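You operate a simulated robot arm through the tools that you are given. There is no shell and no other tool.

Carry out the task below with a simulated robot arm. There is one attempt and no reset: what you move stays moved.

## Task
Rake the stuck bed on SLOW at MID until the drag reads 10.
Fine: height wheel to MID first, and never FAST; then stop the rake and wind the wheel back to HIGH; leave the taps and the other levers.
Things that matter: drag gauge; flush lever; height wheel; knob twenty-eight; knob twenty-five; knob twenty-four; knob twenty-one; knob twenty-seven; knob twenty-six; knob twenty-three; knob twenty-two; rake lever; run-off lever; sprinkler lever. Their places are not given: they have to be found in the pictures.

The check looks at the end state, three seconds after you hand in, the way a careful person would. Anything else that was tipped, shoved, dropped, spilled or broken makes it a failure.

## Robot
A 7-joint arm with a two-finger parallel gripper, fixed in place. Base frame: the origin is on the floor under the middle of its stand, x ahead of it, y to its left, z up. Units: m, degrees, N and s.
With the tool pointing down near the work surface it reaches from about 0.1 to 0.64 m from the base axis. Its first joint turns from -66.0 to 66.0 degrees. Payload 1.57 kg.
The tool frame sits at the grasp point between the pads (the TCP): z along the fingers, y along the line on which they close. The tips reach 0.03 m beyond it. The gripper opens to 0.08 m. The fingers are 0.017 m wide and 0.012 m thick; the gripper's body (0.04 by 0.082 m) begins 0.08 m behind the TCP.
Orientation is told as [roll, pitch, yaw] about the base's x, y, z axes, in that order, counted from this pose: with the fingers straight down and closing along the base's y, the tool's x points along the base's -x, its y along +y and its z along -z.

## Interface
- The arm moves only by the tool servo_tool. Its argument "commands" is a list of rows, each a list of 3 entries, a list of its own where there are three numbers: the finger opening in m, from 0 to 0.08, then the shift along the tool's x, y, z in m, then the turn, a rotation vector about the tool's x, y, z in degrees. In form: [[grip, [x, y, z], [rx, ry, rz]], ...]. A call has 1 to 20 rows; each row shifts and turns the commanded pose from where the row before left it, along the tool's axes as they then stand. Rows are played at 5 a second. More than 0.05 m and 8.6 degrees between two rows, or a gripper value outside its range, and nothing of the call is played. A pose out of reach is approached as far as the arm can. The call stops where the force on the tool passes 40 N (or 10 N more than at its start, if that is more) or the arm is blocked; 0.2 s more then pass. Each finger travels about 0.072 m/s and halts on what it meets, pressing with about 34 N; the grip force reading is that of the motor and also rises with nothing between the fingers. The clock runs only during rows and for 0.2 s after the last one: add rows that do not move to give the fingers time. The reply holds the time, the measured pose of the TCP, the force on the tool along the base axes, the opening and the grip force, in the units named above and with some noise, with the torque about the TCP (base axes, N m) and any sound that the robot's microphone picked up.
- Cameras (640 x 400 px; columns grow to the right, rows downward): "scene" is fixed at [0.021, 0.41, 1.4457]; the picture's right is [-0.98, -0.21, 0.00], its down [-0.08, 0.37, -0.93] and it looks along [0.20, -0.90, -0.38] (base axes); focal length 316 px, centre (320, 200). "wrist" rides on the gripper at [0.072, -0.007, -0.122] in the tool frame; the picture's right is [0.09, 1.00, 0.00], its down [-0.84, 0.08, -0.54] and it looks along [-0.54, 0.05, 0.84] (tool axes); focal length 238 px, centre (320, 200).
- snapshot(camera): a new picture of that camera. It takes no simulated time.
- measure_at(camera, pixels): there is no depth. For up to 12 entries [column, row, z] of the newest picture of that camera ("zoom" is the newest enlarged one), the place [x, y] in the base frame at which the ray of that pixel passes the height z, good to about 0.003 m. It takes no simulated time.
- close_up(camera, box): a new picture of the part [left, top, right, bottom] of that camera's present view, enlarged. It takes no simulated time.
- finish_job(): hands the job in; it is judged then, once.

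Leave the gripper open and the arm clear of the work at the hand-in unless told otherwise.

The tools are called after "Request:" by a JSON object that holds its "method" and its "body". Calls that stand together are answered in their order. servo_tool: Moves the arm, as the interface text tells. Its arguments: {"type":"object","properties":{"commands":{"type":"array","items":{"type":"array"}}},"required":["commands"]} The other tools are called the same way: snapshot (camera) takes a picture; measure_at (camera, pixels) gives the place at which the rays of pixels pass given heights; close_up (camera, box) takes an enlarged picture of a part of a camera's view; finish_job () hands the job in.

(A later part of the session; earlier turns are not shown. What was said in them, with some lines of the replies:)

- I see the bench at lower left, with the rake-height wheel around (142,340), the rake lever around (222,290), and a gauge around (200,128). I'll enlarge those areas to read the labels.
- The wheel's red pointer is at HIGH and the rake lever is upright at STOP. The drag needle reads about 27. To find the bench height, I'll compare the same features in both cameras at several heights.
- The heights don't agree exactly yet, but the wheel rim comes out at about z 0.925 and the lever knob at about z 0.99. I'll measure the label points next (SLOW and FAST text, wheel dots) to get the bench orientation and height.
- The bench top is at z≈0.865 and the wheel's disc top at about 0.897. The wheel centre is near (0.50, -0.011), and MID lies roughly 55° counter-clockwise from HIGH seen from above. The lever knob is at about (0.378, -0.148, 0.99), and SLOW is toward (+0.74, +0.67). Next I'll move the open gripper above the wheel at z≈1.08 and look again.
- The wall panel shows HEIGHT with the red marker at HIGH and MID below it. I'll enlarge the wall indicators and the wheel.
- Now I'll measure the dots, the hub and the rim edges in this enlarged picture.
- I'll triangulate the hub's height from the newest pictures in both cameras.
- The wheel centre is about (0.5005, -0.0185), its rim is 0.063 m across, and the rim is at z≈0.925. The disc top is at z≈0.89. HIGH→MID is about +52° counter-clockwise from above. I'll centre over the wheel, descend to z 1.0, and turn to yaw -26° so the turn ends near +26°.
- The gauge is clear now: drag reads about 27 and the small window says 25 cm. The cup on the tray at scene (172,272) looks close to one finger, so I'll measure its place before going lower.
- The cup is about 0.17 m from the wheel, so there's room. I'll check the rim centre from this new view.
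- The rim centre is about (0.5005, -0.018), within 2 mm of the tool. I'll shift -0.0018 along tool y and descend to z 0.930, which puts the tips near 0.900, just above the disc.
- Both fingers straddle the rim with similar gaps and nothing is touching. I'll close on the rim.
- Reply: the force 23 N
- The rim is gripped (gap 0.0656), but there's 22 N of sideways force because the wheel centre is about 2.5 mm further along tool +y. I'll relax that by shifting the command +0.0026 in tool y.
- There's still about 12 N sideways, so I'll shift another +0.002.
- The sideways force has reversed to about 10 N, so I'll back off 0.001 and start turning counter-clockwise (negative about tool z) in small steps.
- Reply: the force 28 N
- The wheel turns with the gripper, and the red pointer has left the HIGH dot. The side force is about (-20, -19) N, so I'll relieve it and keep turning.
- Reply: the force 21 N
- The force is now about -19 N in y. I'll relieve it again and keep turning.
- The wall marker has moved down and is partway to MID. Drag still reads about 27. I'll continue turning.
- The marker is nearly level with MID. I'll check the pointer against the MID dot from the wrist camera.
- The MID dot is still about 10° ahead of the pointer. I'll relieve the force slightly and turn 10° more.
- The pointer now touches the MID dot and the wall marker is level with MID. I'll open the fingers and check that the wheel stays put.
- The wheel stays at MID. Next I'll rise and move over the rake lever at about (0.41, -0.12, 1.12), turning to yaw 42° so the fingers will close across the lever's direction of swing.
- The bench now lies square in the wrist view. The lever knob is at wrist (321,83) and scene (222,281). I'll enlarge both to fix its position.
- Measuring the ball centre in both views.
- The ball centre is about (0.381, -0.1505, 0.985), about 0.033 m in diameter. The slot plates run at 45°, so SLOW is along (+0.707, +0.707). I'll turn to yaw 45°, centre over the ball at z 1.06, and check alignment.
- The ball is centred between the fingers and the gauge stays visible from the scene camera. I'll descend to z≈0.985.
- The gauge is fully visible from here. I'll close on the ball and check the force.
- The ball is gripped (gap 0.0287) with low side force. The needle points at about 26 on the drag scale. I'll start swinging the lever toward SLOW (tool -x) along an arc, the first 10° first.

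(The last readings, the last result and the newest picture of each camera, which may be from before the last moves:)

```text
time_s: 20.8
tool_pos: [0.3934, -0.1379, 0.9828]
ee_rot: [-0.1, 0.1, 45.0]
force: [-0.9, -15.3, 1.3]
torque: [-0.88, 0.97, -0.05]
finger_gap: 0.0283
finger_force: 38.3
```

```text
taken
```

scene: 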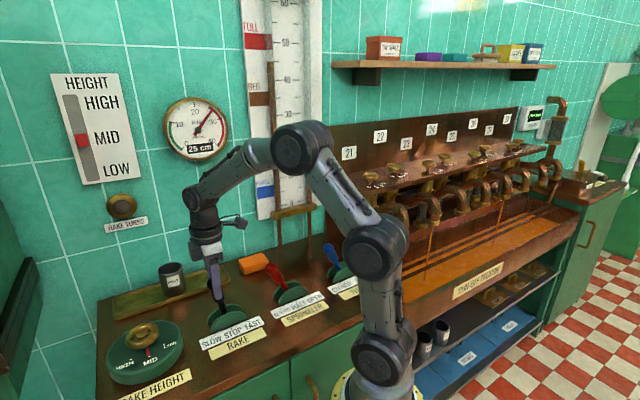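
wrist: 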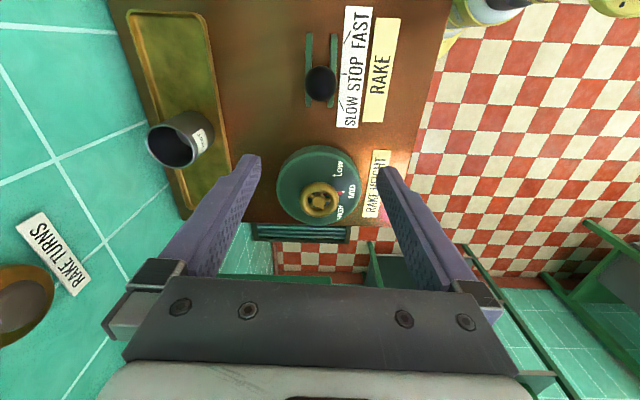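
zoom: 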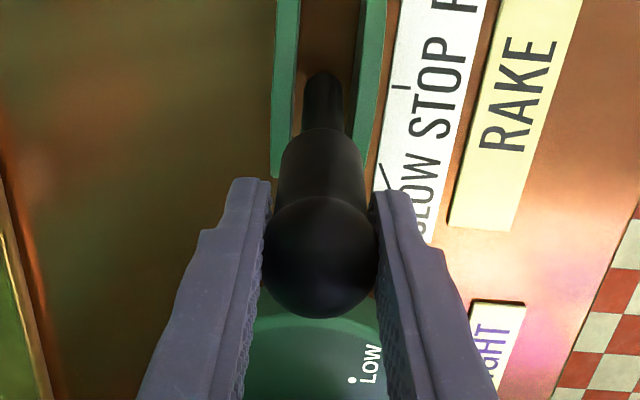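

The lever follows with modest force, and the lamp is still off. I'll continue to about 20°.

Request:
{"method": "servo_tool", "body": {"commands": [[0.02, [-0.0063, 0, 0.0012], [0, 0, 0]], [0.02, [-0.0062, 0, 0.0016], [0, 0, 0]], [0.02, [-0.006, 0, 0.002], [0, 0, 0]]]}}

Request:
{"method": "close_up", "body": {"camera": "wrist", "box": [180, 80, 460, 255]}}

Request:
{"method": "snapshot", "body": {"camera": "scene"}}

```text
time_s: 21.6
tool_pos: [0.4068, -0.1261, 0.9777]
ee_rot: [-0.1, 0.1, 45.0]
force: [0.3, -15.0, 3.1]
torque: [-0.82, 0.99, -0.08]
finger_gap: 0.0287
finger_force: 38.8
```

```text
2.29 times, centred on (320, 168) of wrist
```

zoom: 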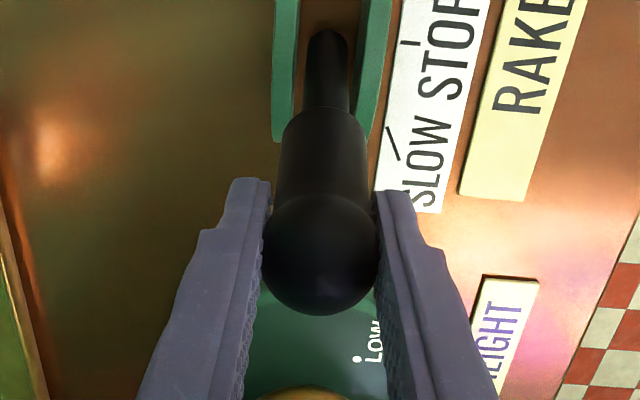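

```text
taken
```

scene: 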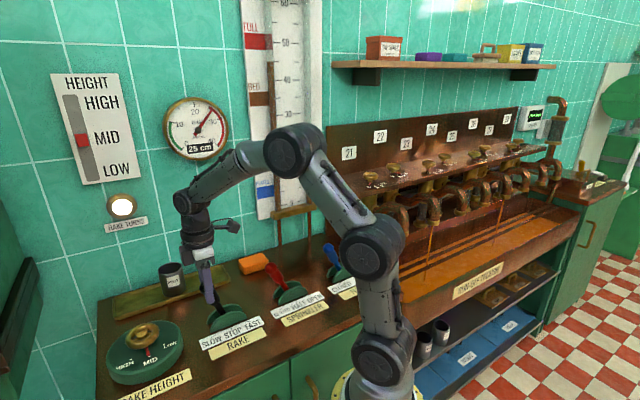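

The RAKE TURNS lamp is now lit, so the rake is running. I'll seat the lever a bit further toward the SLOW mark and read the gauge.

Request:
{"method": "servo_tool", "body": {"commands": [[0.02, [-0.006, 0, 0.0023], [0, 0, 0]], [0.02, [-0.005, 0, 0.0023], [0, 0, 0]]]}}

Request:
{"method": "close_up", "body": {"camera": "wrist", "box": [180, 80, 460, 255]}}

Request:
{"method": "close_up", "body": {"camera": "scene", "box": [140, 80, 260, 180]}}

```text
time_s: 22.2
tool_pos: [0.4145, -0.1152, 0.9732]
ee_rot: [0.0, 0.0, 45.0]
force: [1.3, -12.8, 4.9]
torque: [-0.83, 0.85, 0.04]
finger_gap: 0.029
finger_force: 38.3
```

```text
2.29 times, centred on (320, 168) of wrist
```

zoom: 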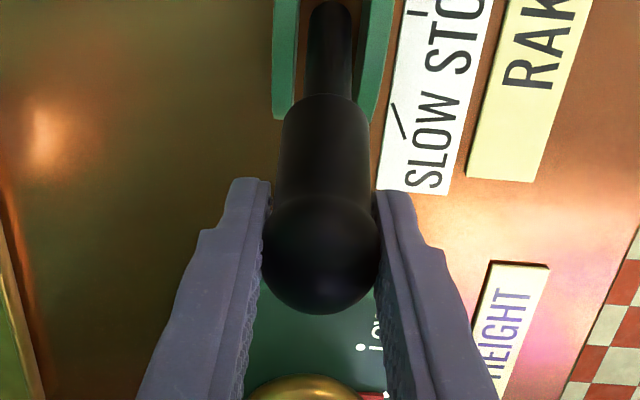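

```text
4.00 times, centred on (200, 130) of scene
```

zoom: 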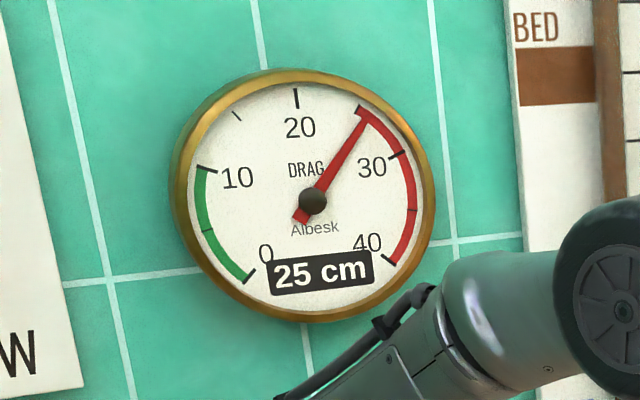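

The needle tip has begun to fall, now about 25.5. I'll nudge 3 mm more toward the SLOW mark, then wait a second and read again.

Request:
{"method": "servo_tool", "body": {"commands": [[0.02, [-0.003, 0, 0.0015], [0, 0, 0]], [0.02, [0, 0, 0], [0, 0, 0]], [0.02, [0, 0, 0], [0, 0, 0]], [0.02, [0, 0, 0], [0, 0, 0]]]}}

Request:
{"method": "close_up", "body": {"camera": "scene", "box": [140, 80, 260, 180]}}

Request:
{"method": "close_up", "body": {"camera": "scene", "box": [80, 180, 280, 360]}}

```text
time_s: 23.2
tool_pos: [0.4182, -0.1153, 0.9722]
ee_rot: [-0.1, 0.0, 44.9]
force: [5.4, -10.5, 7.2]
torque: [-0.77, 0.74, 0.1]
finger_gap: 0.0288
finger_force: 38.3
```

```text
4.00 times, centred on (200, 130) of scene
```

zoom: 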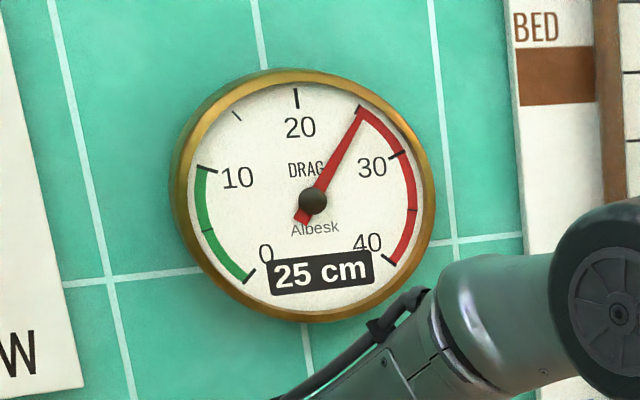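

```text
2.22 times, centred on (180, 270) of scene
```

zoom: 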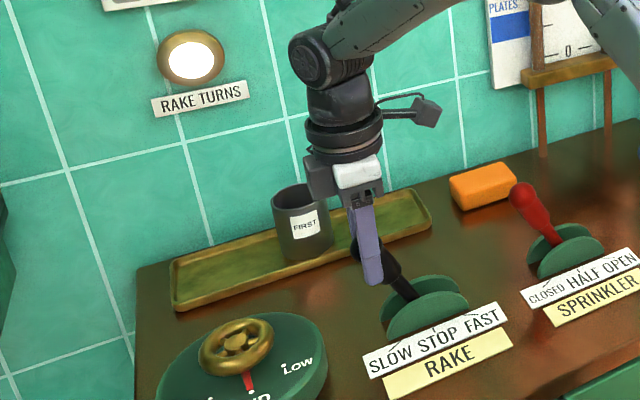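

Drag now reads about 25.2 and is falling near 0.5 per second. The lamp is lit and the lever sits at the SLOW mark. I'll hold the lever and let time pass, reading the gauge between calls.

Request:
{"method": "servo_tool", "body": {"commands": [[0.02, [0, 0, 0], [0, 0, 0]], [0.02, [0, 0, 0], [0, 0, 0]], [0.02, [0, 0, 0], [0, 0, 0]], [0.02, [0, 0, 0], [0, 0, 0]], [0.02, [0, 0, 0], [0, 0, 0]], [0.02, [0, 0, 0], [0, 0, 0]], [0.02, [0, 0, 0], [0, 0, 0]], [0.02, [0, 0, 0], [0, 0, 0]], [0.02, [0, 0, 0], [0, 0, 0]], [0.02, [0, 0, 0], [0, 0, 0]], [0.02, [0, 0, 0], [0, 0, 0]], [0.02, [0, 0, 0], [0, 0, 0]], [0.02, [0, 0, 0], [0, 0, 0]], [0.02, [0, 0, 0], [0, 0, 0]], [0.02, [0, 0, 0], [0, 0, 0]]]}}

Request:
{"method": "close_up", "body": {"camera": "scene", "box": [140, 80, 260, 180]}}

```text
time_s: 26.4
tool_pos: [0.4171, -0.1135, 0.9733]
ee_rot: [-0.1, -0.1, 45.0]
force: [12.3, -9.0, 6.0]
torque: [-0.3, 0.23, 0.02]
finger_gap: 0.0284
finger_force: 38.5
```

```text
4.00 times, centred on (200, 130) of scene
```

zoom: 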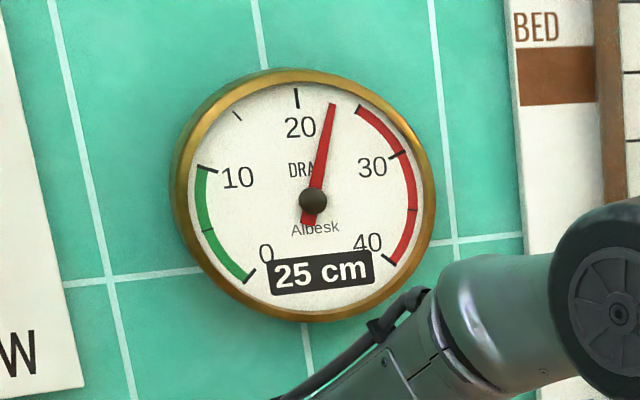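

The needle tip is at zoom (332,105), which is about 22.9, falling near 0.75 per second. I'll wait another 4 s.

Request:
{"method": "servo_tool", "body": {"commands": [[0.02, [0, 0, 0], [0, 0, 0]], [0.02, [0, 0, 0], [0, 0, 0]], [0.02, [0, 0, 0], [0, 0, 0]], [0.02, [0, 0, 0], [0, 0, 0]], [0.02, [0, 0, 0], [0, 0, 0]], [0.02, [0, 0, 0], [0, 0, 0]], [0.02, [0, 0, 0], [0, 0, 0]], [0.02, [0, 0, 0], [0, 0, 0]], [0.02, [0, 0, 0], [0, 0, 0]], [0.02, [0, 0, 0], [0, 0, 0]], [0.02, [0, 0, 0], [0, 0, 0]], [0.02, [0, 0, 0], [0, 0, 0]], [0.02, [0, 0, 0], [0, 0, 0]], [0.02, [0, 0, 0], [0, 0, 0]], [0.02, [0, 0, 0], [0, 0, 0]], [0.02, [0, 0, 0], [0, 0, 0]], [0.02, [0, 0, 0], [0, 0, 0]], [0.02, [0, 0, 0], [0, 0, 0]], [0.02, [0, 0, 0], [0, 0, 0]]]}}

Request:
{"method": "close_up", "body": {"camera": "scene", "box": [140, 80, 260, 180]}}

Request:
{"method": "snapshot", "body": {"camera": "scene"}}

```text
time_s: 30.4
tool_pos: [0.4169, -0.114, 0.9727]
ee_rot: [-0.1, 0.0, 45.0]
force: [12.8, -5.9, 5.9]
torque: [-0.03, 0.01, 0.03]
finger_gap: 0.0283
finger_force: 38.7
```

```text
4.00 times, centred on (200, 130) of scene
```

zoom: 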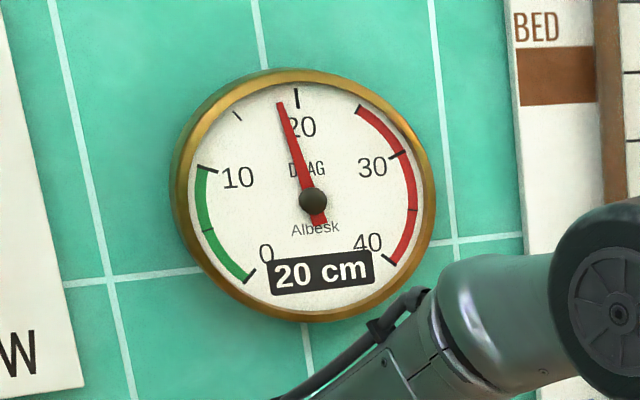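

```text
taken
```

scene: 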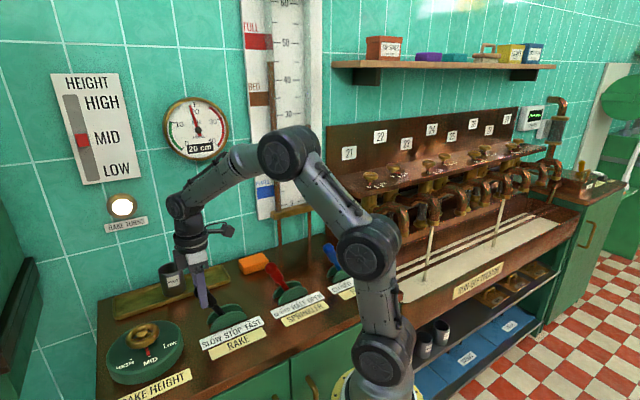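

The needle is at about 18.6 (the small window shows 20 cm), falling near 1.1 per second. Taps are untouched. I'll wait another 2.2 s.

Request:
{"method": "servo_tool", "body": {"commands": [[0.02, [0, 0, 0], [0, 0, 0]], [0.02, [0, 0, 0], [0, 0, 0]], [0.02, [0, 0, 0], [0, 0, 0]], [0.02, [0, 0, 0], [0, 0, 0]], [0.02, [0, 0, 0], [0, 0, 0]], [0.02, [0, 0, 0], [0, 0, 0]], [0.02, [0, 0, 0], [0, 0, 0]], [0.02, [0, 0, 0], [0, 0, 0]], [0.02, [0, 0, 0], [0, 0, 0]], [0.02, [0, 0, 0], [0, 0, 0]]]}}

Request:
{"method": "close_up", "body": {"camera": "scene", "box": [140, 80, 260, 180]}}

```text
time_s: 32.6
tool_pos: [0.4182, -0.1137, 0.9716]
ee_rot: [-0.1, 0.0, 44.9]
force: [12.6, -5.0, 4.8]
torque: [-0.03, -0.03, 0.05]
finger_gap: 0.0286
finger_force: 38.5
```

```text
4.00 times, centred on (200, 130) of scene
```

zoom: 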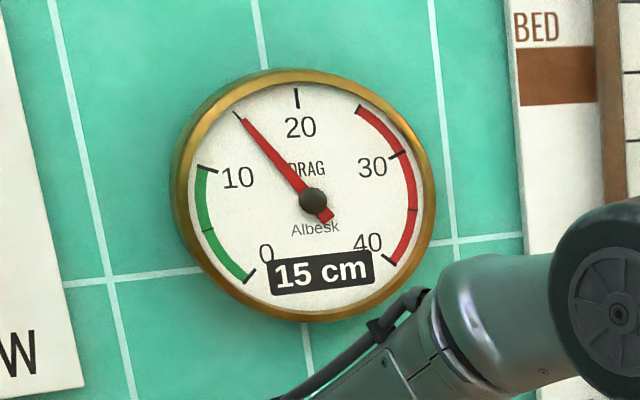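

The needle is on about 15.1, falling faster at roughly 1.6 per second. I'll take a short 0.8 s step and read again.

Request:
{"method": "servo_tool", "body": {"commands": [[0.02, [0, 0, 0], [0, 0, 0]], [0.02, [0, 0, 0], [0, 0, 0]], [0.02, [0, 0, 0], [0, 0, 0]]]}}

Request:
{"method": "close_up", "body": {"camera": "scene", "box": [140, 80, 260, 180]}}

```text
time_s: 33.4
tool_pos: [0.4175, -0.1142, 0.972]
ee_rot: [-0.1, 0.0, 44.9]
force: [13.1, -4.4, 6.4]
torque: [-0.04, -0.08, 0.0]
finger_gap: 0.0286
finger_force: 39.0
```

```text
4.00 times, centred on (200, 130) of scene
```

zoom: 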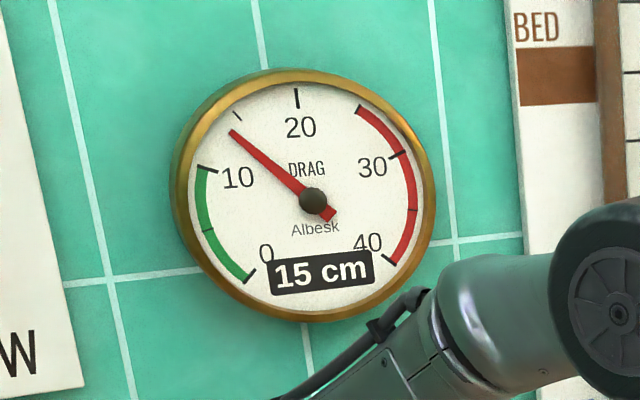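

The needle is at about 13.7 and falling at 1.75 per second. To avoid overshoot, I'll wait 0.4 s, swing the lever back to STOP along the same arc, and see where the needle settles.

Request:
{"method": "servo_tool", "body": {"commands": [[0.02, [0, 0, 0], [0, 0, 0]], [0.02, [0, 0, 0], [0, 0, 0]], [0.02, [0.0125, 0, -0.0055], [0, 0, 0]], [0.02, [0.013, 0, -0.0042], [0, 0, 0]], [0.02, [0.013, 0, -0.0022], [0, 0, 0]], [0.02, [0.013, 0, -0.0007], [0, 0, 0]]]}}

Request:
{"method": "close_up", "body": {"camera": "scene", "box": [140, 80, 260, 180]}}

Request:
{"method": "snapshot", "body": {"camera": "scene"}}

Request:
{"method": "close_up", "body": {"camera": "wrist", "box": [180, 80, 460, 255]}}

```text
time_s: 34.8
tool_pos: [0.3813, -0.1522, 0.9846]
ee_rot: [0.1, 0.1, 44.9]
force: [9.8, -4.1, -0.6]
torque: [0.01, -0.2, 0.01]
finger_gap: 0.03
finger_force: 5.9
```

```text
4.00 times, centred on (200, 130) of scene
```

zoom: 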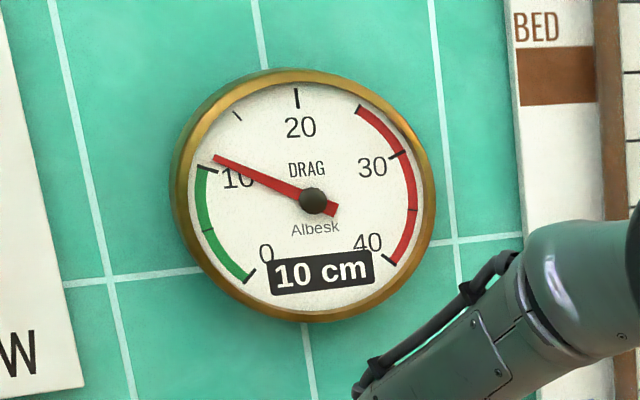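

```text
taken
```

scene: 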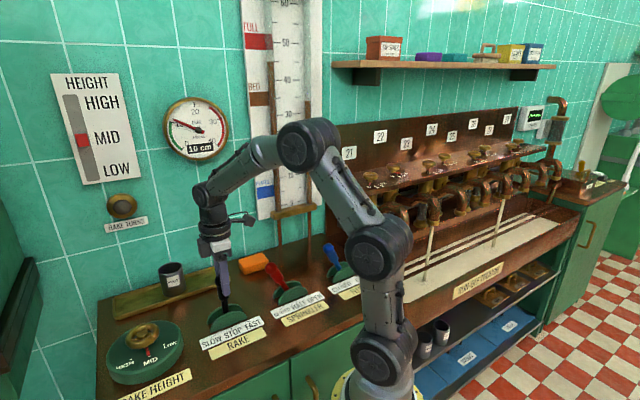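

```text
2.29 times, centred on (320, 168) of wrist
```

zoom: 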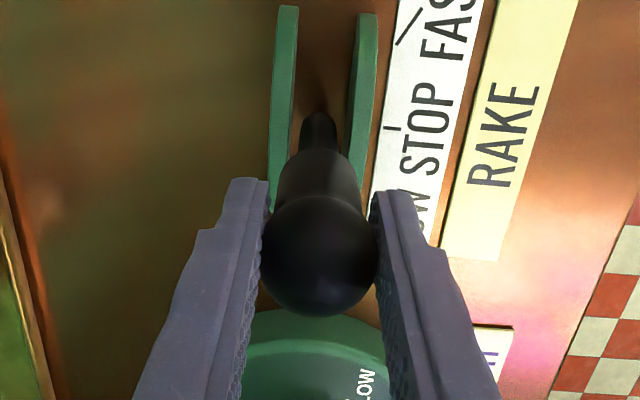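

The lamp is off and the lever is upright at STOP. The needle reads about 11 and the window shows 10 cm. I'll wait a second to see where the needle settles.

Request:
{"method": "servo_tool", "body": {"commands": [[0.02, [0, 0, 0], [0, 0, 0]], [0.02, [0, 0, 0], [0, 0, 0]], [0.02, [0, 0, 0], [0, 0, 0]], [0.02, [0, 0, 0], [0, 0, 0]], [0.02, [0, 0, 0], [0, 0, 0]]]}}

Request:
{"method": "close_up", "body": {"camera": "scene", "box": [140, 80, 260, 180]}}

Request:
{"method": "close_up", "body": {"camera": "scene", "box": [80, 180, 280, 360]}}

```text
time_s: 36.0
tool_pos: [0.3812, -0.1505, 0.9845]
ee_rot: [0.0, -0.1, 44.8]
force: [6.9, -8.7, -1.3]
torque: [-0.22, 0.04, -0.04]
finger_gap: 0.0296
finger_force: 4.8
```

```text
4.00 times, centred on (200, 130) of scene
```

zoom: 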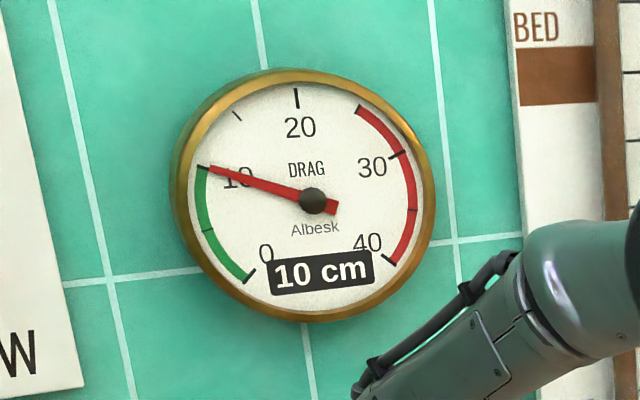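

```text
2.22 times, centred on (180, 270) of scene
```

zoom: 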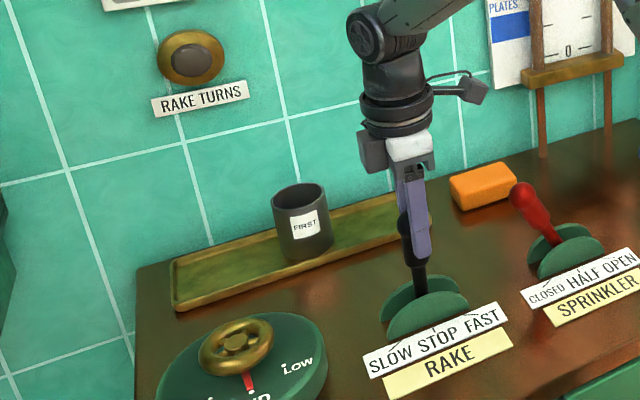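

The needle settled right on the 10 mark, the lamp is off, and the lever is at STOP. I'll open the fingers and rise straight up from the lever.

Request:
{"method": "servo_tool", "body": {"commands": [[0.05, [0, 0, 0], [0, 0, 0]], [0.08, [0, 0, 0], [0, 0, 0]], [0.08, [0, 0, 0], [0, 0, 0]], [0.08, [0, 0, 0], [0, 0, 0]], [0.08, [0, 0, -0.02], [0, 0, 0]], [0.08, [0, 0, -0.025], [0, 0, 0]], [0.08, [0, 0, -0.03], [0, 0, 0]], [0.08, [0, 0, 0], [0, 0, 0]]]}}

Request:
{"method": "snapshot", "body": {"camera": "scene"}}

Request:
{"method": "close_up", "body": {"camera": "wrist", "box": [180, 80, 460, 255]}}

Request:
{"method": "close_up", "body": {"camera": "scene", "box": [140, 80, 260, 180]}}

```text
time_s: 37.8
tool_pos: [0.3809, -0.1511, 1.0609]
ee_rot: [0.1, 0.0, 44.9]
force: [-0.6, -0.1, -0.6]
torque: [0.0, 0.04, 0.04]
finger_gap: 0.0798
finger_force: 0.0
```

```text
taken
```

scene: 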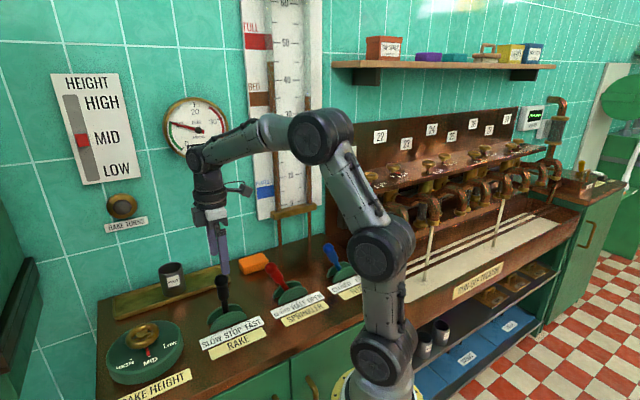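

```text
2.29 times, centred on (320, 168) of wrist
```

zoom: 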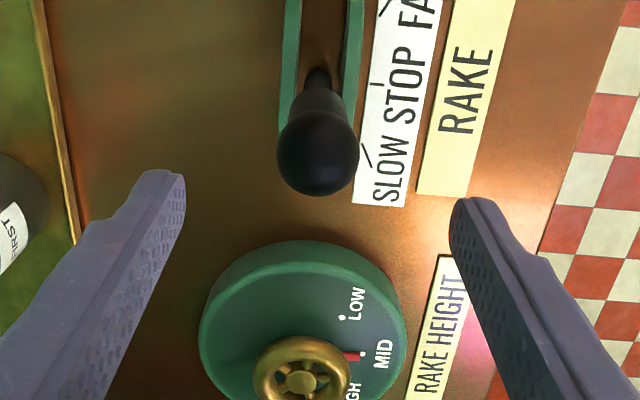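

```text
4.00 times, centred on (200, 130) of scene
```

zoom: 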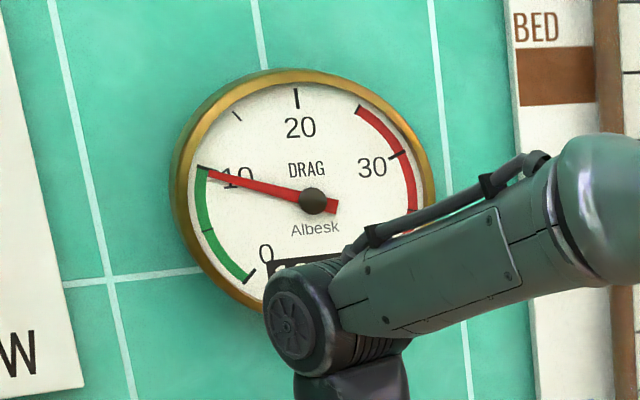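

The needle is near 9.7–10, resting at the green mark. The lever stands upright at STOP. Next I'll rise a little, travel back over the wheel, and turn to yaw 26°.

Request:
{"method": "servo_tool", "body": {"commands": [[0.08, [0, 0, -0.03], [0, 0, 0]], [0.08, [-0.0297, 0.0015, 0], [0, 0, 0]], [0.08, [-0.0297, 0.0015, 0], [0, 0, 0]], [0.08, [-0.0297, 0.0015, 0], [0, 0, 0]], [0.08, [-0.0297, 0.0015, 0], [0, 0, 0]], [0.08, [-0.0297, 0.0015, 0], [0, 0, 0]], [0.08, [-0.0297, 0.0015, 0], [0, 0, 0]], [0.08, [0, 0, 0], [0, 0, 6.3]], [0.08, [0, 0, 0], [0, 0, 6.3]], [0.08, [0, 0, 0], [0, 0, 6.3]], [0.08, [0, 0, 0.03], [0, 0, 0]], [0.08, [0, 0, 0.03], [0, 0, 0]], [0.08, [0, 0, 0], [0, 0, 0]]]}}

Request:
{"method": "close_up", "body": {"camera": "wrist", "box": [180, 80, 460, 255]}}

Request:
{"method": "snapshot", "body": {"camera": "scene"}}

Request:
{"method": "close_up", "body": {"camera": "scene", "box": [140, 80, 260, 180]}}

```text
time_s: 40.6
tool_pos: [0.5008, -0.0184, 1.0294]
ee_rot: [-0.1, 0.0, 25.9]
force: [-0.3, 0.1, 0.6]
torque: [0.01, 0.0, 0.0]
finger_gap: 0.08
finger_force: 0.0
```

```text
2.29 times, centred on (320, 168) of wrist
```

zoom: 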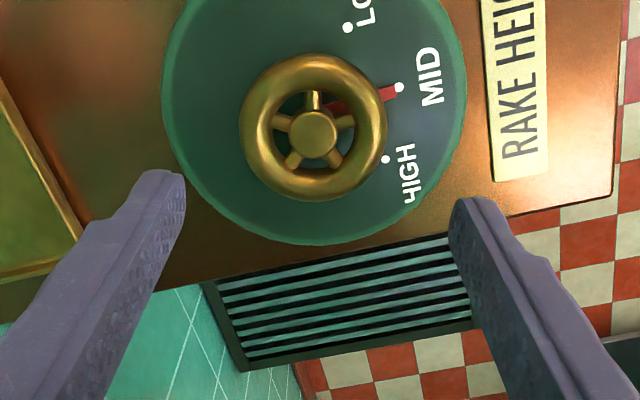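

```text
taken
```

scene: 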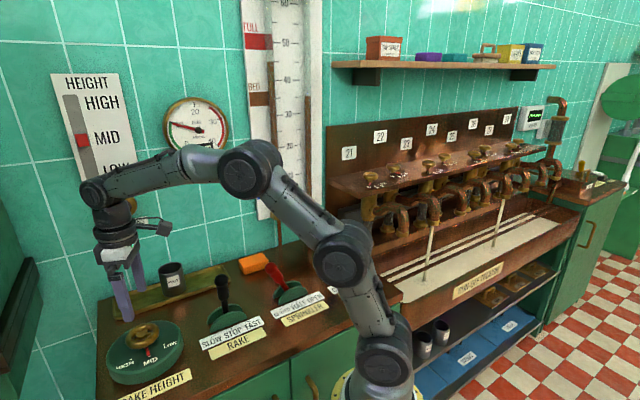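

```text
4.00 times, centred on (200, 130) of scene
```

zoom: 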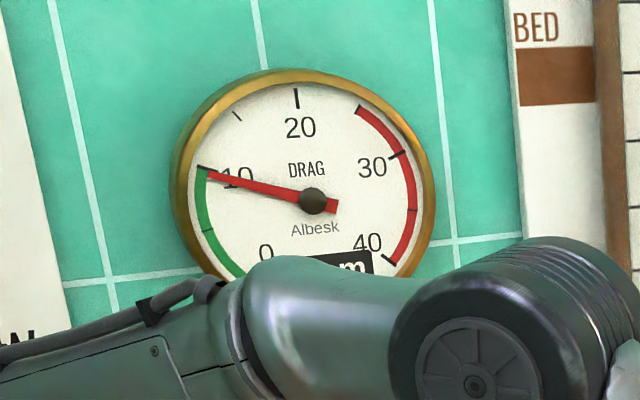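

The needle is stable at about 9.7, on the 10 mark. I'll check the rim's centre once more before descending.

Request:
{"method": "close_up", "body": {"camera": "wrist", "box": [260, 75, 380, 175]}}

```text
4.00 times, centred on (320, 125) of wrist
```

zoom: 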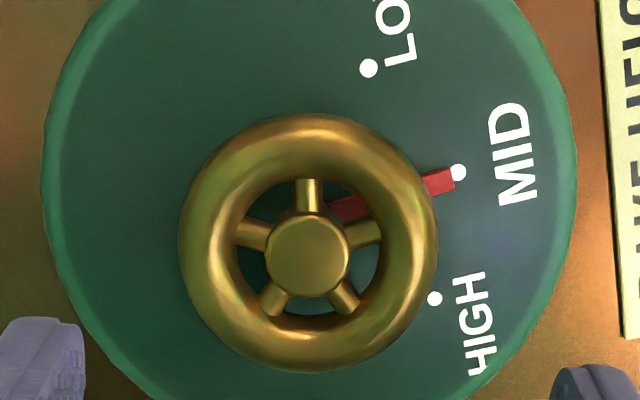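

Measuring rim edges at z 0.925.

Request:
{"method": "measure_at", "body": {"camera": "zoom", "pixels": [[178, 243, 0.925], [440, 243, 0.925], [309, 112, 0.925], [309, 374, 0.925], [307, 256, 0.925]]}}

```text
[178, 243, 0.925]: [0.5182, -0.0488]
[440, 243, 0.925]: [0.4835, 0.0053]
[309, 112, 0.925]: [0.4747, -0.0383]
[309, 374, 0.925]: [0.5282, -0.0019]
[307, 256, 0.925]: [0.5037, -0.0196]
```

The rim centre is about (0.5012, -0.0205). I'll shift -0.002 in tool y and descend to z 0.930.

Request:
{"method": "servo_tool", "body": {"commands": [[0.08, [0.0004, -0.002, 0.025], [0, 0, 0]], [0.08, [0, 0, 0.025], [0, 0, 0]], [0.08, [0, 0, 0.025], [0, 0, 0]], [0.08, [0, 0, 0.014], [0, 0, 0]], [0.08, [0, 0, 0.0105], [0, 0, 0]], [0.08, [0, 0, 0], [0, 0, 0]]]}}

Request:
{"method": "close_up", "body": {"camera": "wrist", "box": [180, 80, 460, 255]}}

Request:
{"method": "close_up", "body": {"camera": "scene", "box": [70, 290, 230, 390]}}

```text
time_s: 42.0
tool_pos: [0.5006, -0.0206, 0.931]
ee_rot: [0.0, 0.1, 25.9]
force: [0.4, 0.3, 0.1]
torque: [0.01, -0.02, 0.02]
finger_gap: 0.0799
finger_force: 0.0
```

```text
2.29 times, centred on (320, 168) of wrist
```

zoom: 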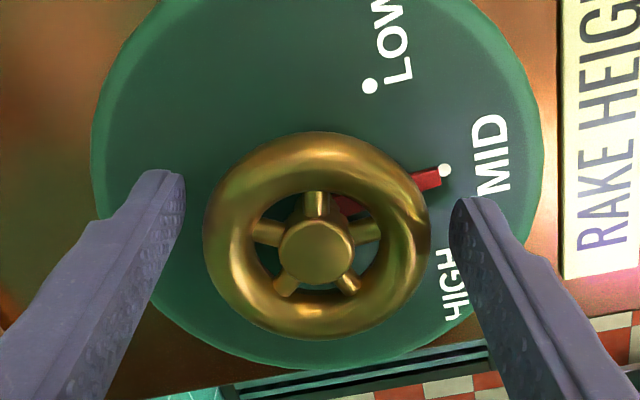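

```text
4.00 times, centred on (150, 340) of scene
```

zoom: 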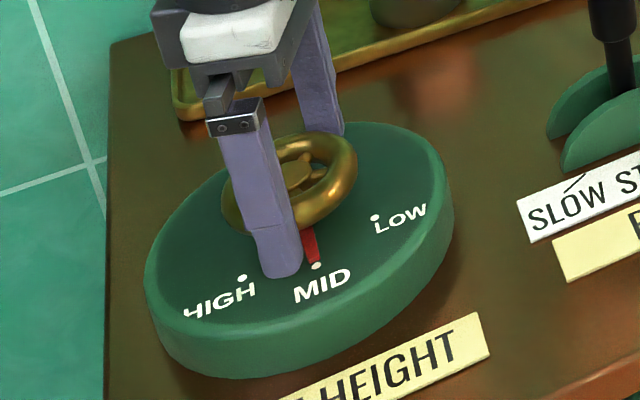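

The fingers straddle the rim evenly, so I'll close.

Request:
{"method": "servo_tool", "body": {"commands": [[0.06, [0, 0, 0], [0, 0, 0]], [0.05, [0, 0, 0], [0, 0, 0]], [0.04, [0, 0, 0], [0, 0, 0]], [0.04, [0, 0, 0], [0, 0, 0]]]}}

```text
time_s: 43.0
tool_pos: [0.5008, -0.0209, 0.9302]
ee_rot: [0.0, 0.0, 26.0]
force: [2.4, -4.4, -3.8]
torque: [-0.13, -0.42, -0.02]
finger_gap: 0.0654
finger_force: 44.5
```

Gripped with very little side force. I'll turn clockwise (+ about tool z) in 4° steps, 12° first.

Request:
{"method": "servo_tool", "body": {"commands": [[0.04, [0, 0, 0], [0, 0, 4]], [0.04, [0, 0, 0], [0, 0, 4]], [0.04, [0, 0, 0], [0, 0, 4]], [0.04, [0, 0, 0], [0, 0, 0]]]}}

```text
time_s: 44.0
tool_pos: [0.5005, -0.02, 0.9295]
ee_rot: [0.1, 0.2, 14.0]
force: [-2.0, 4.4, -4.0]
torque: [-0.51, -0.61, 0.04]
finger_gap: 0.0658
finger_force: 44.9
```

The forces are small, so I'll continue another 12°.

Request:
{"method": "servo_tool", "body": {"commands": [[0.04, [0, 0.0003, 0], [0, 0, 4]], [0.04, [0, 0.0003, 0], [0, 0, 4]], [0.04, [0, 0.0003, 0], [0, 0, 4]], [0.04, [0, 0, 0], [0, 0, 0]]]}}

Request:
{"method": "close_up", "body": {"camera": "scene", "box": [50, 60, 250, 185]}}

```text
time_s: 45.0
tool_pos: [0.4991, -0.0195, 0.93]
ee_rot: [0.1, 0.1, 1.9]
force: [-5.9, 11.7, -2.0]
torque: [0.69, -0.32, 0.09]
finger_gap: 0.0657
finger_force: 45.0
```

```text
3.20 times, centred on (150, 122) of scene
```

zoom: 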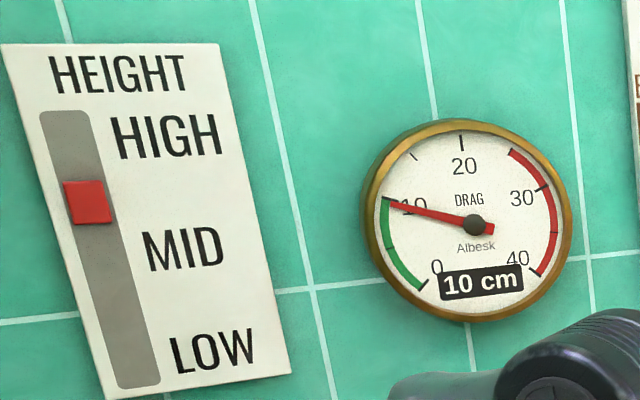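

The marker is halfway back to HIGH and drag still reads 10. I'll relieve the side force slightly and turn 12° more.

Request:
{"method": "servo_tool", "body": {"commands": [[0.04, [0.0005, 0.0012, 0], [0, 0, 4]], [0.04, [0, 0.0004, 0], [0, 0, 4]], [0.04, [0, 0.0004, 0], [0, 0, 4]], [0.04, [0, 0, 0], [0, 0, 0]]]}}

Request:
{"method": "close_up", "body": {"camera": "wrist", "box": [180, 80, 460, 255]}}

```text
time_s: 46.0
tool_pos: [0.4998, -0.0163, 0.9293]
ee_rot: [-0.1, 0.0, -10.0]
force: [2.1, 9.4, -4.4]
torque: [0.27, 0.76, 0.05]
finger_gap: 0.0655
finger_force: 44.7
```

```text
2.29 times, centred on (320, 168) of wrist
```

zoom: 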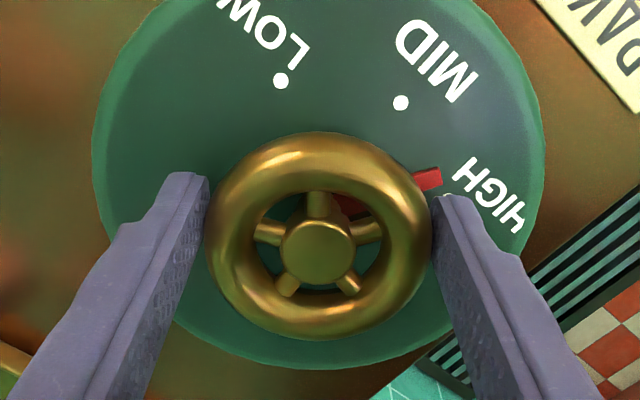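

The pointer is still about 14° short of HIGH. I'll turn 12° more and check.

Request:
{"method": "servo_tool", "body": {"commands": [[0.04, [0, 0.001, 0], [0, 0, 4]], [0.04, [0, 0.0003, 0], [0, 0, 4]], [0.04, [0, 0.0003, 0], [0, 0, 4]], [0.04, [0, 0, 0], [0, 0, 0]]]}}

Request:
{"method": "close_up", "body": {"camera": "wrist", "box": [180, 80, 460, 255]}}

Request:
{"method": "close_up", "body": {"camera": "scene", "box": [50, 60, 250, 185]}}

```text
time_s: 47.0
tool_pos: [0.5006, -0.0168, 0.9308]
ee_rot: [0.1, 0.0, -22.1]
force: [0.5, 4.5, -6.5]
torque: [0.07, -0.4, -0.04]
finger_gap: 0.0653
finger_force: 45.1
```

```text
2.29 times, centred on (320, 168) of wrist
```

zoom: 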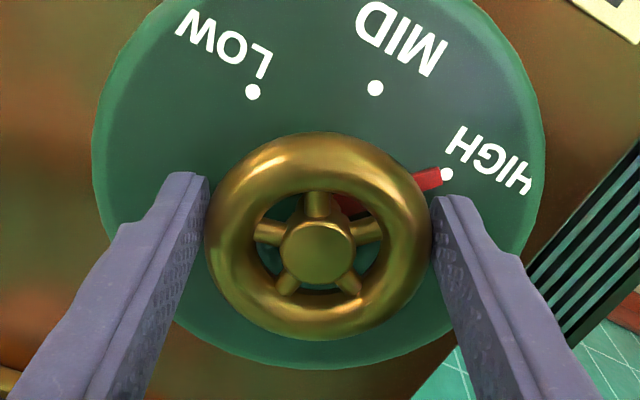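

```text
3.20 times, centred on (150, 122) of scene
```

zoom: 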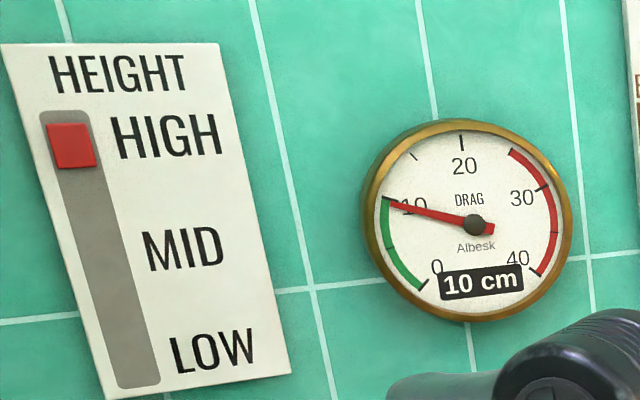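

The pointer is just about at the HIGH dot and the marker is about 6 px below its original spot, so roughly 2.5° short. I'll turn 2.5° more.

Request:
{"method": "servo_tool", "body": {"commands": [[0.04, [0, 0.0004, 0], [0, 0, 2.5]], [0.04, [0, 0, 0], [0, 0, 0]], [0.04, [0, 0, 0], [0, 0, 0]]]}}

Request:
{"method": "close_up", "body": {"camera": "wrist", "box": [180, 80, 460, 255]}}

Request:
{"method": "close_up", "body": {"camera": "scene", "box": [50, 60, 250, 185]}}

```text
time_s: 47.8
tool_pos: [0.5004, -0.0151, 0.9296]
ee_rot: [-0.1, 0.1, -24.5]
force: [1.0, -1.9, -5.4]
torque: [-0.19, -0.21, 0.89]
finger_gap: 0.0656
finger_force: 44.9
```

```text
2.29 times, centred on (320, 168) of wrist
```

zoom: 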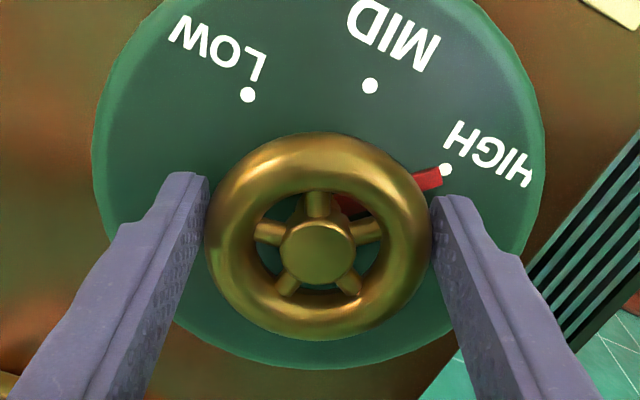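

```text
3.20 times, centred on (150, 122) of scene
```

zoom: 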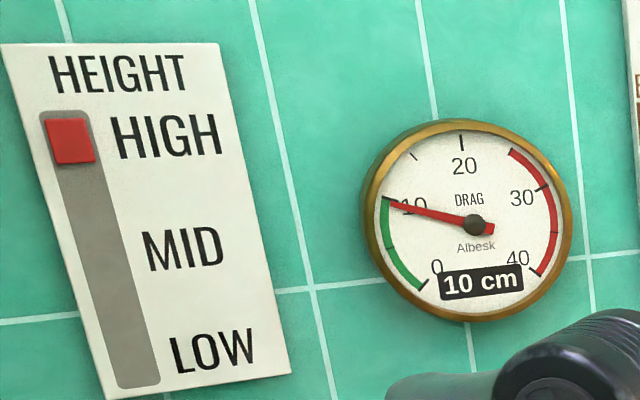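

The torque about z jumped to 0.89, so the wheel has reached its end stop. The marker is at HIGH as at the start, and drag reads 10. I'll open the fingers and rise clear.

Request:
{"method": "servo_tool", "body": {"commands": [[0.06, [0, 0, 0], [0, 0, 0]], [0.08, [0, 0, 0], [0, 0, 0]], [0.08, [0, 0, 0], [0, 0, 0]], [0.08, [0, 0, 0], [0, 0, 0]], [0.08, [0, 0, -0.02], [0, 0, 0]], [0.08, [0, 0, -0.03], [0, 0, 0]], [0.08, [0, 0, -0.04], [0, 0, 0]], [0.08, [0, 0, -0.04], [0, 0, 0]], [0.08, [0, 0, -0.04], [0, 0, 0]], [0.08, [0, 0, -0.04], [0, 0, 0]], [0.08, [0, 0, 0], [0, 0, 0]]]}}

Request:
{"method": "snapshot", "body": {"camera": "scene"}}

Request:
{"method": "snapshot", "body": {"camera": "wrist"}}

Request:
{"method": "close_up", "body": {"camera": "scene", "box": [50, 60, 250, 185]}}

Request:
{"method": "close_up", "body": {"camera": "scene", "box": [80, 250, 280, 400]}}

```text
time_s: 50.2
tool_pos: [0.5008, -0.0155, 1.1398]
ee_rot: [0.0, 0.1, -24.6]
force: [0.5, 0.3, 0.2]
torque: [0.01, 0.02, 0.01]
finger_gap: 0.0801
finger_force: 0.1
```

```text
taken
```

scene: 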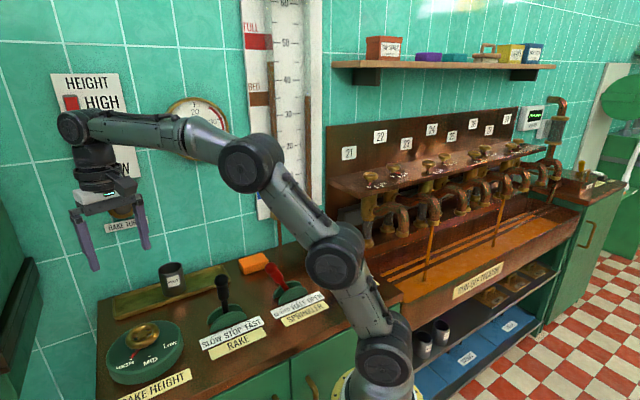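

```text
taken
```

wrist: 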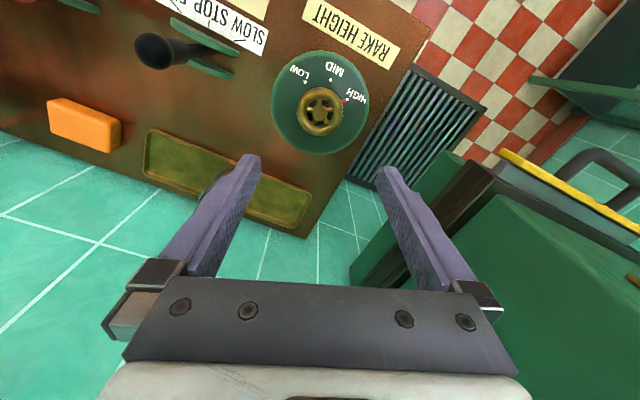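

```text
3.20 times, centred on (150, 122) of scene
```

zoom: 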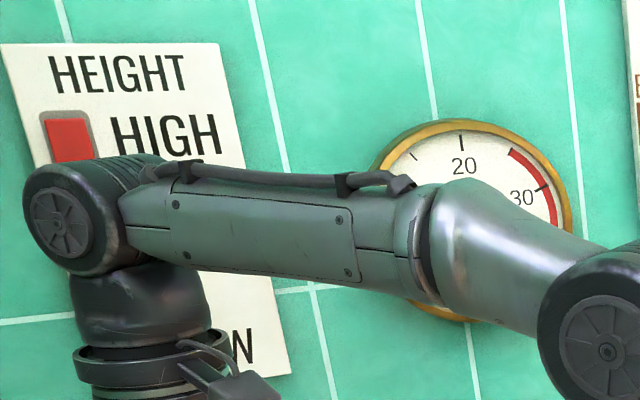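

```text
2.67 times, centred on (180, 325) of scene
```

zoom: 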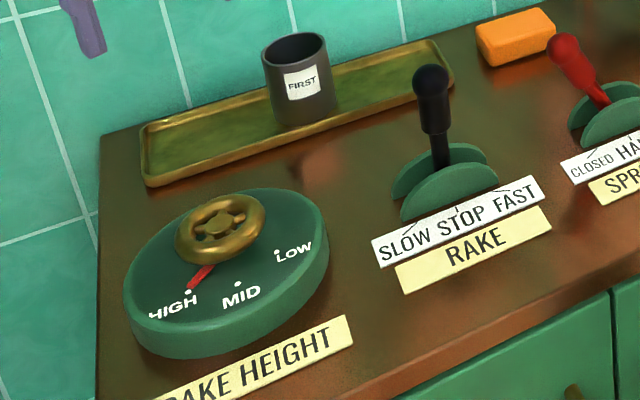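

The wheel is at HIGH, the rake lever is upright at STOP, and the wort has cleared to amber again. The forearm hides the gauge, so I'll return to the starting pose for a last look.

Request:
{"method": "servo_tool", "body": {"commands": [[0.08, [0, 0, 0], [0, 0, -6.15]], [0.08, [0, 0, 0], [0, 0, -6.15]], [0.08, [0, 0, 0], [0, 0, -6.15]], [0.08, [0, 0, 0], [0, 0, -6.15]], [0.08, [0.0248, 0.0144, -0.0174], [0, 0, 0]], [0.08, [0.0248, 0.0144, -0.0174], [0, 0, 0]], [0.08, [0.0248, 0.0144, -0.0174], [0, 0, 0]], [0.08, [0.0248, 0.0144, -0.0174], [0, 0, 0]], [0.08, [0.0248, 0.0144, -0.0174], [0, 0, 0]], [0.08, [0, 0, 0], [0, 0, 0]]]}}

Request:
{"method": "snapshot", "body": {"camera": "scene"}}

Request:
{"method": "close_up", "body": {"camera": "scene", "box": [140, 80, 260, 180]}}

Request:
{"method": "close_up", "body": {"camera": "wrist", "box": [60, 0, 380, 220]}}

```text
time_s: 52.4
tool_pos: [0.3766, 0.057, 1.2293]
ee_rot: [-0.1, 0.0, 0.1]
force: [-1.1, 0.1, 1.1]
torque: [0.01, 0.0, -0.01]
finger_gap: 0.0802
finger_force: 0.0
```

```text
taken
```

scene: 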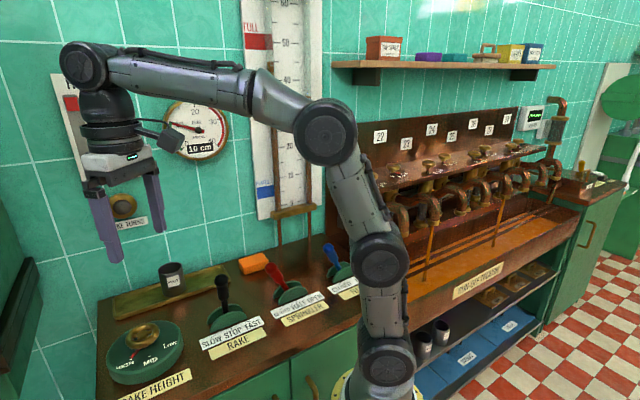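

```text
4.00 times, centred on (200, 130) of scene
```

zoom: 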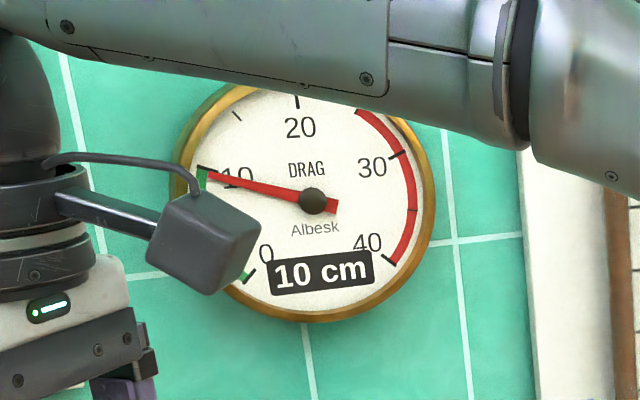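

```text
1.82 times, centred on (220, 110) of wrist
```

zoom: 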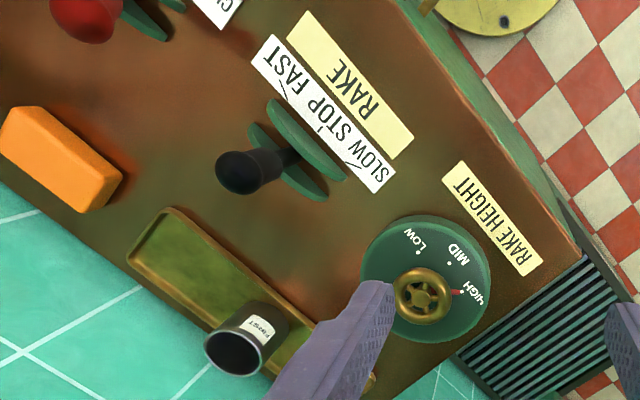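

The drag gauge reads 10, the rake lever is at STOP with the lamp off, and the wheel is at HIGH. The cup, taps and other levers look unmoved, the gripper is open and the arm is clear. I'm handing in.

Request:
{"method": "finish_job", "body": {}}

```text
The job is handed in.
```

The bed is raked and the job is handed in. I don't have the check's result.

- **Height:** I wound the wheel to MID before the rake ran. Afterwards I wound it back to HIGH, as far as its end stop.
- **Rake:** It ran on SLOW for about 13 seconds and never went to FAST. The lever is back at STOP and the RAKE TURNS lamp is off.
- **Drag:** I stopped the rake with the needle near 11 because the needle lags. It settled at about 9.7 on the dial, on the 10 mark, with the small window showing 10 cm. It read about the same in the last picture before hand-in.
- **Everything else:** I didn't touch the taps or the other levers, and nothing else looked moved in the pictures. The wort ran pale during raking and was amber again by the end.

The gripper is open and the arm is back at its starting pose, clear of the bench.
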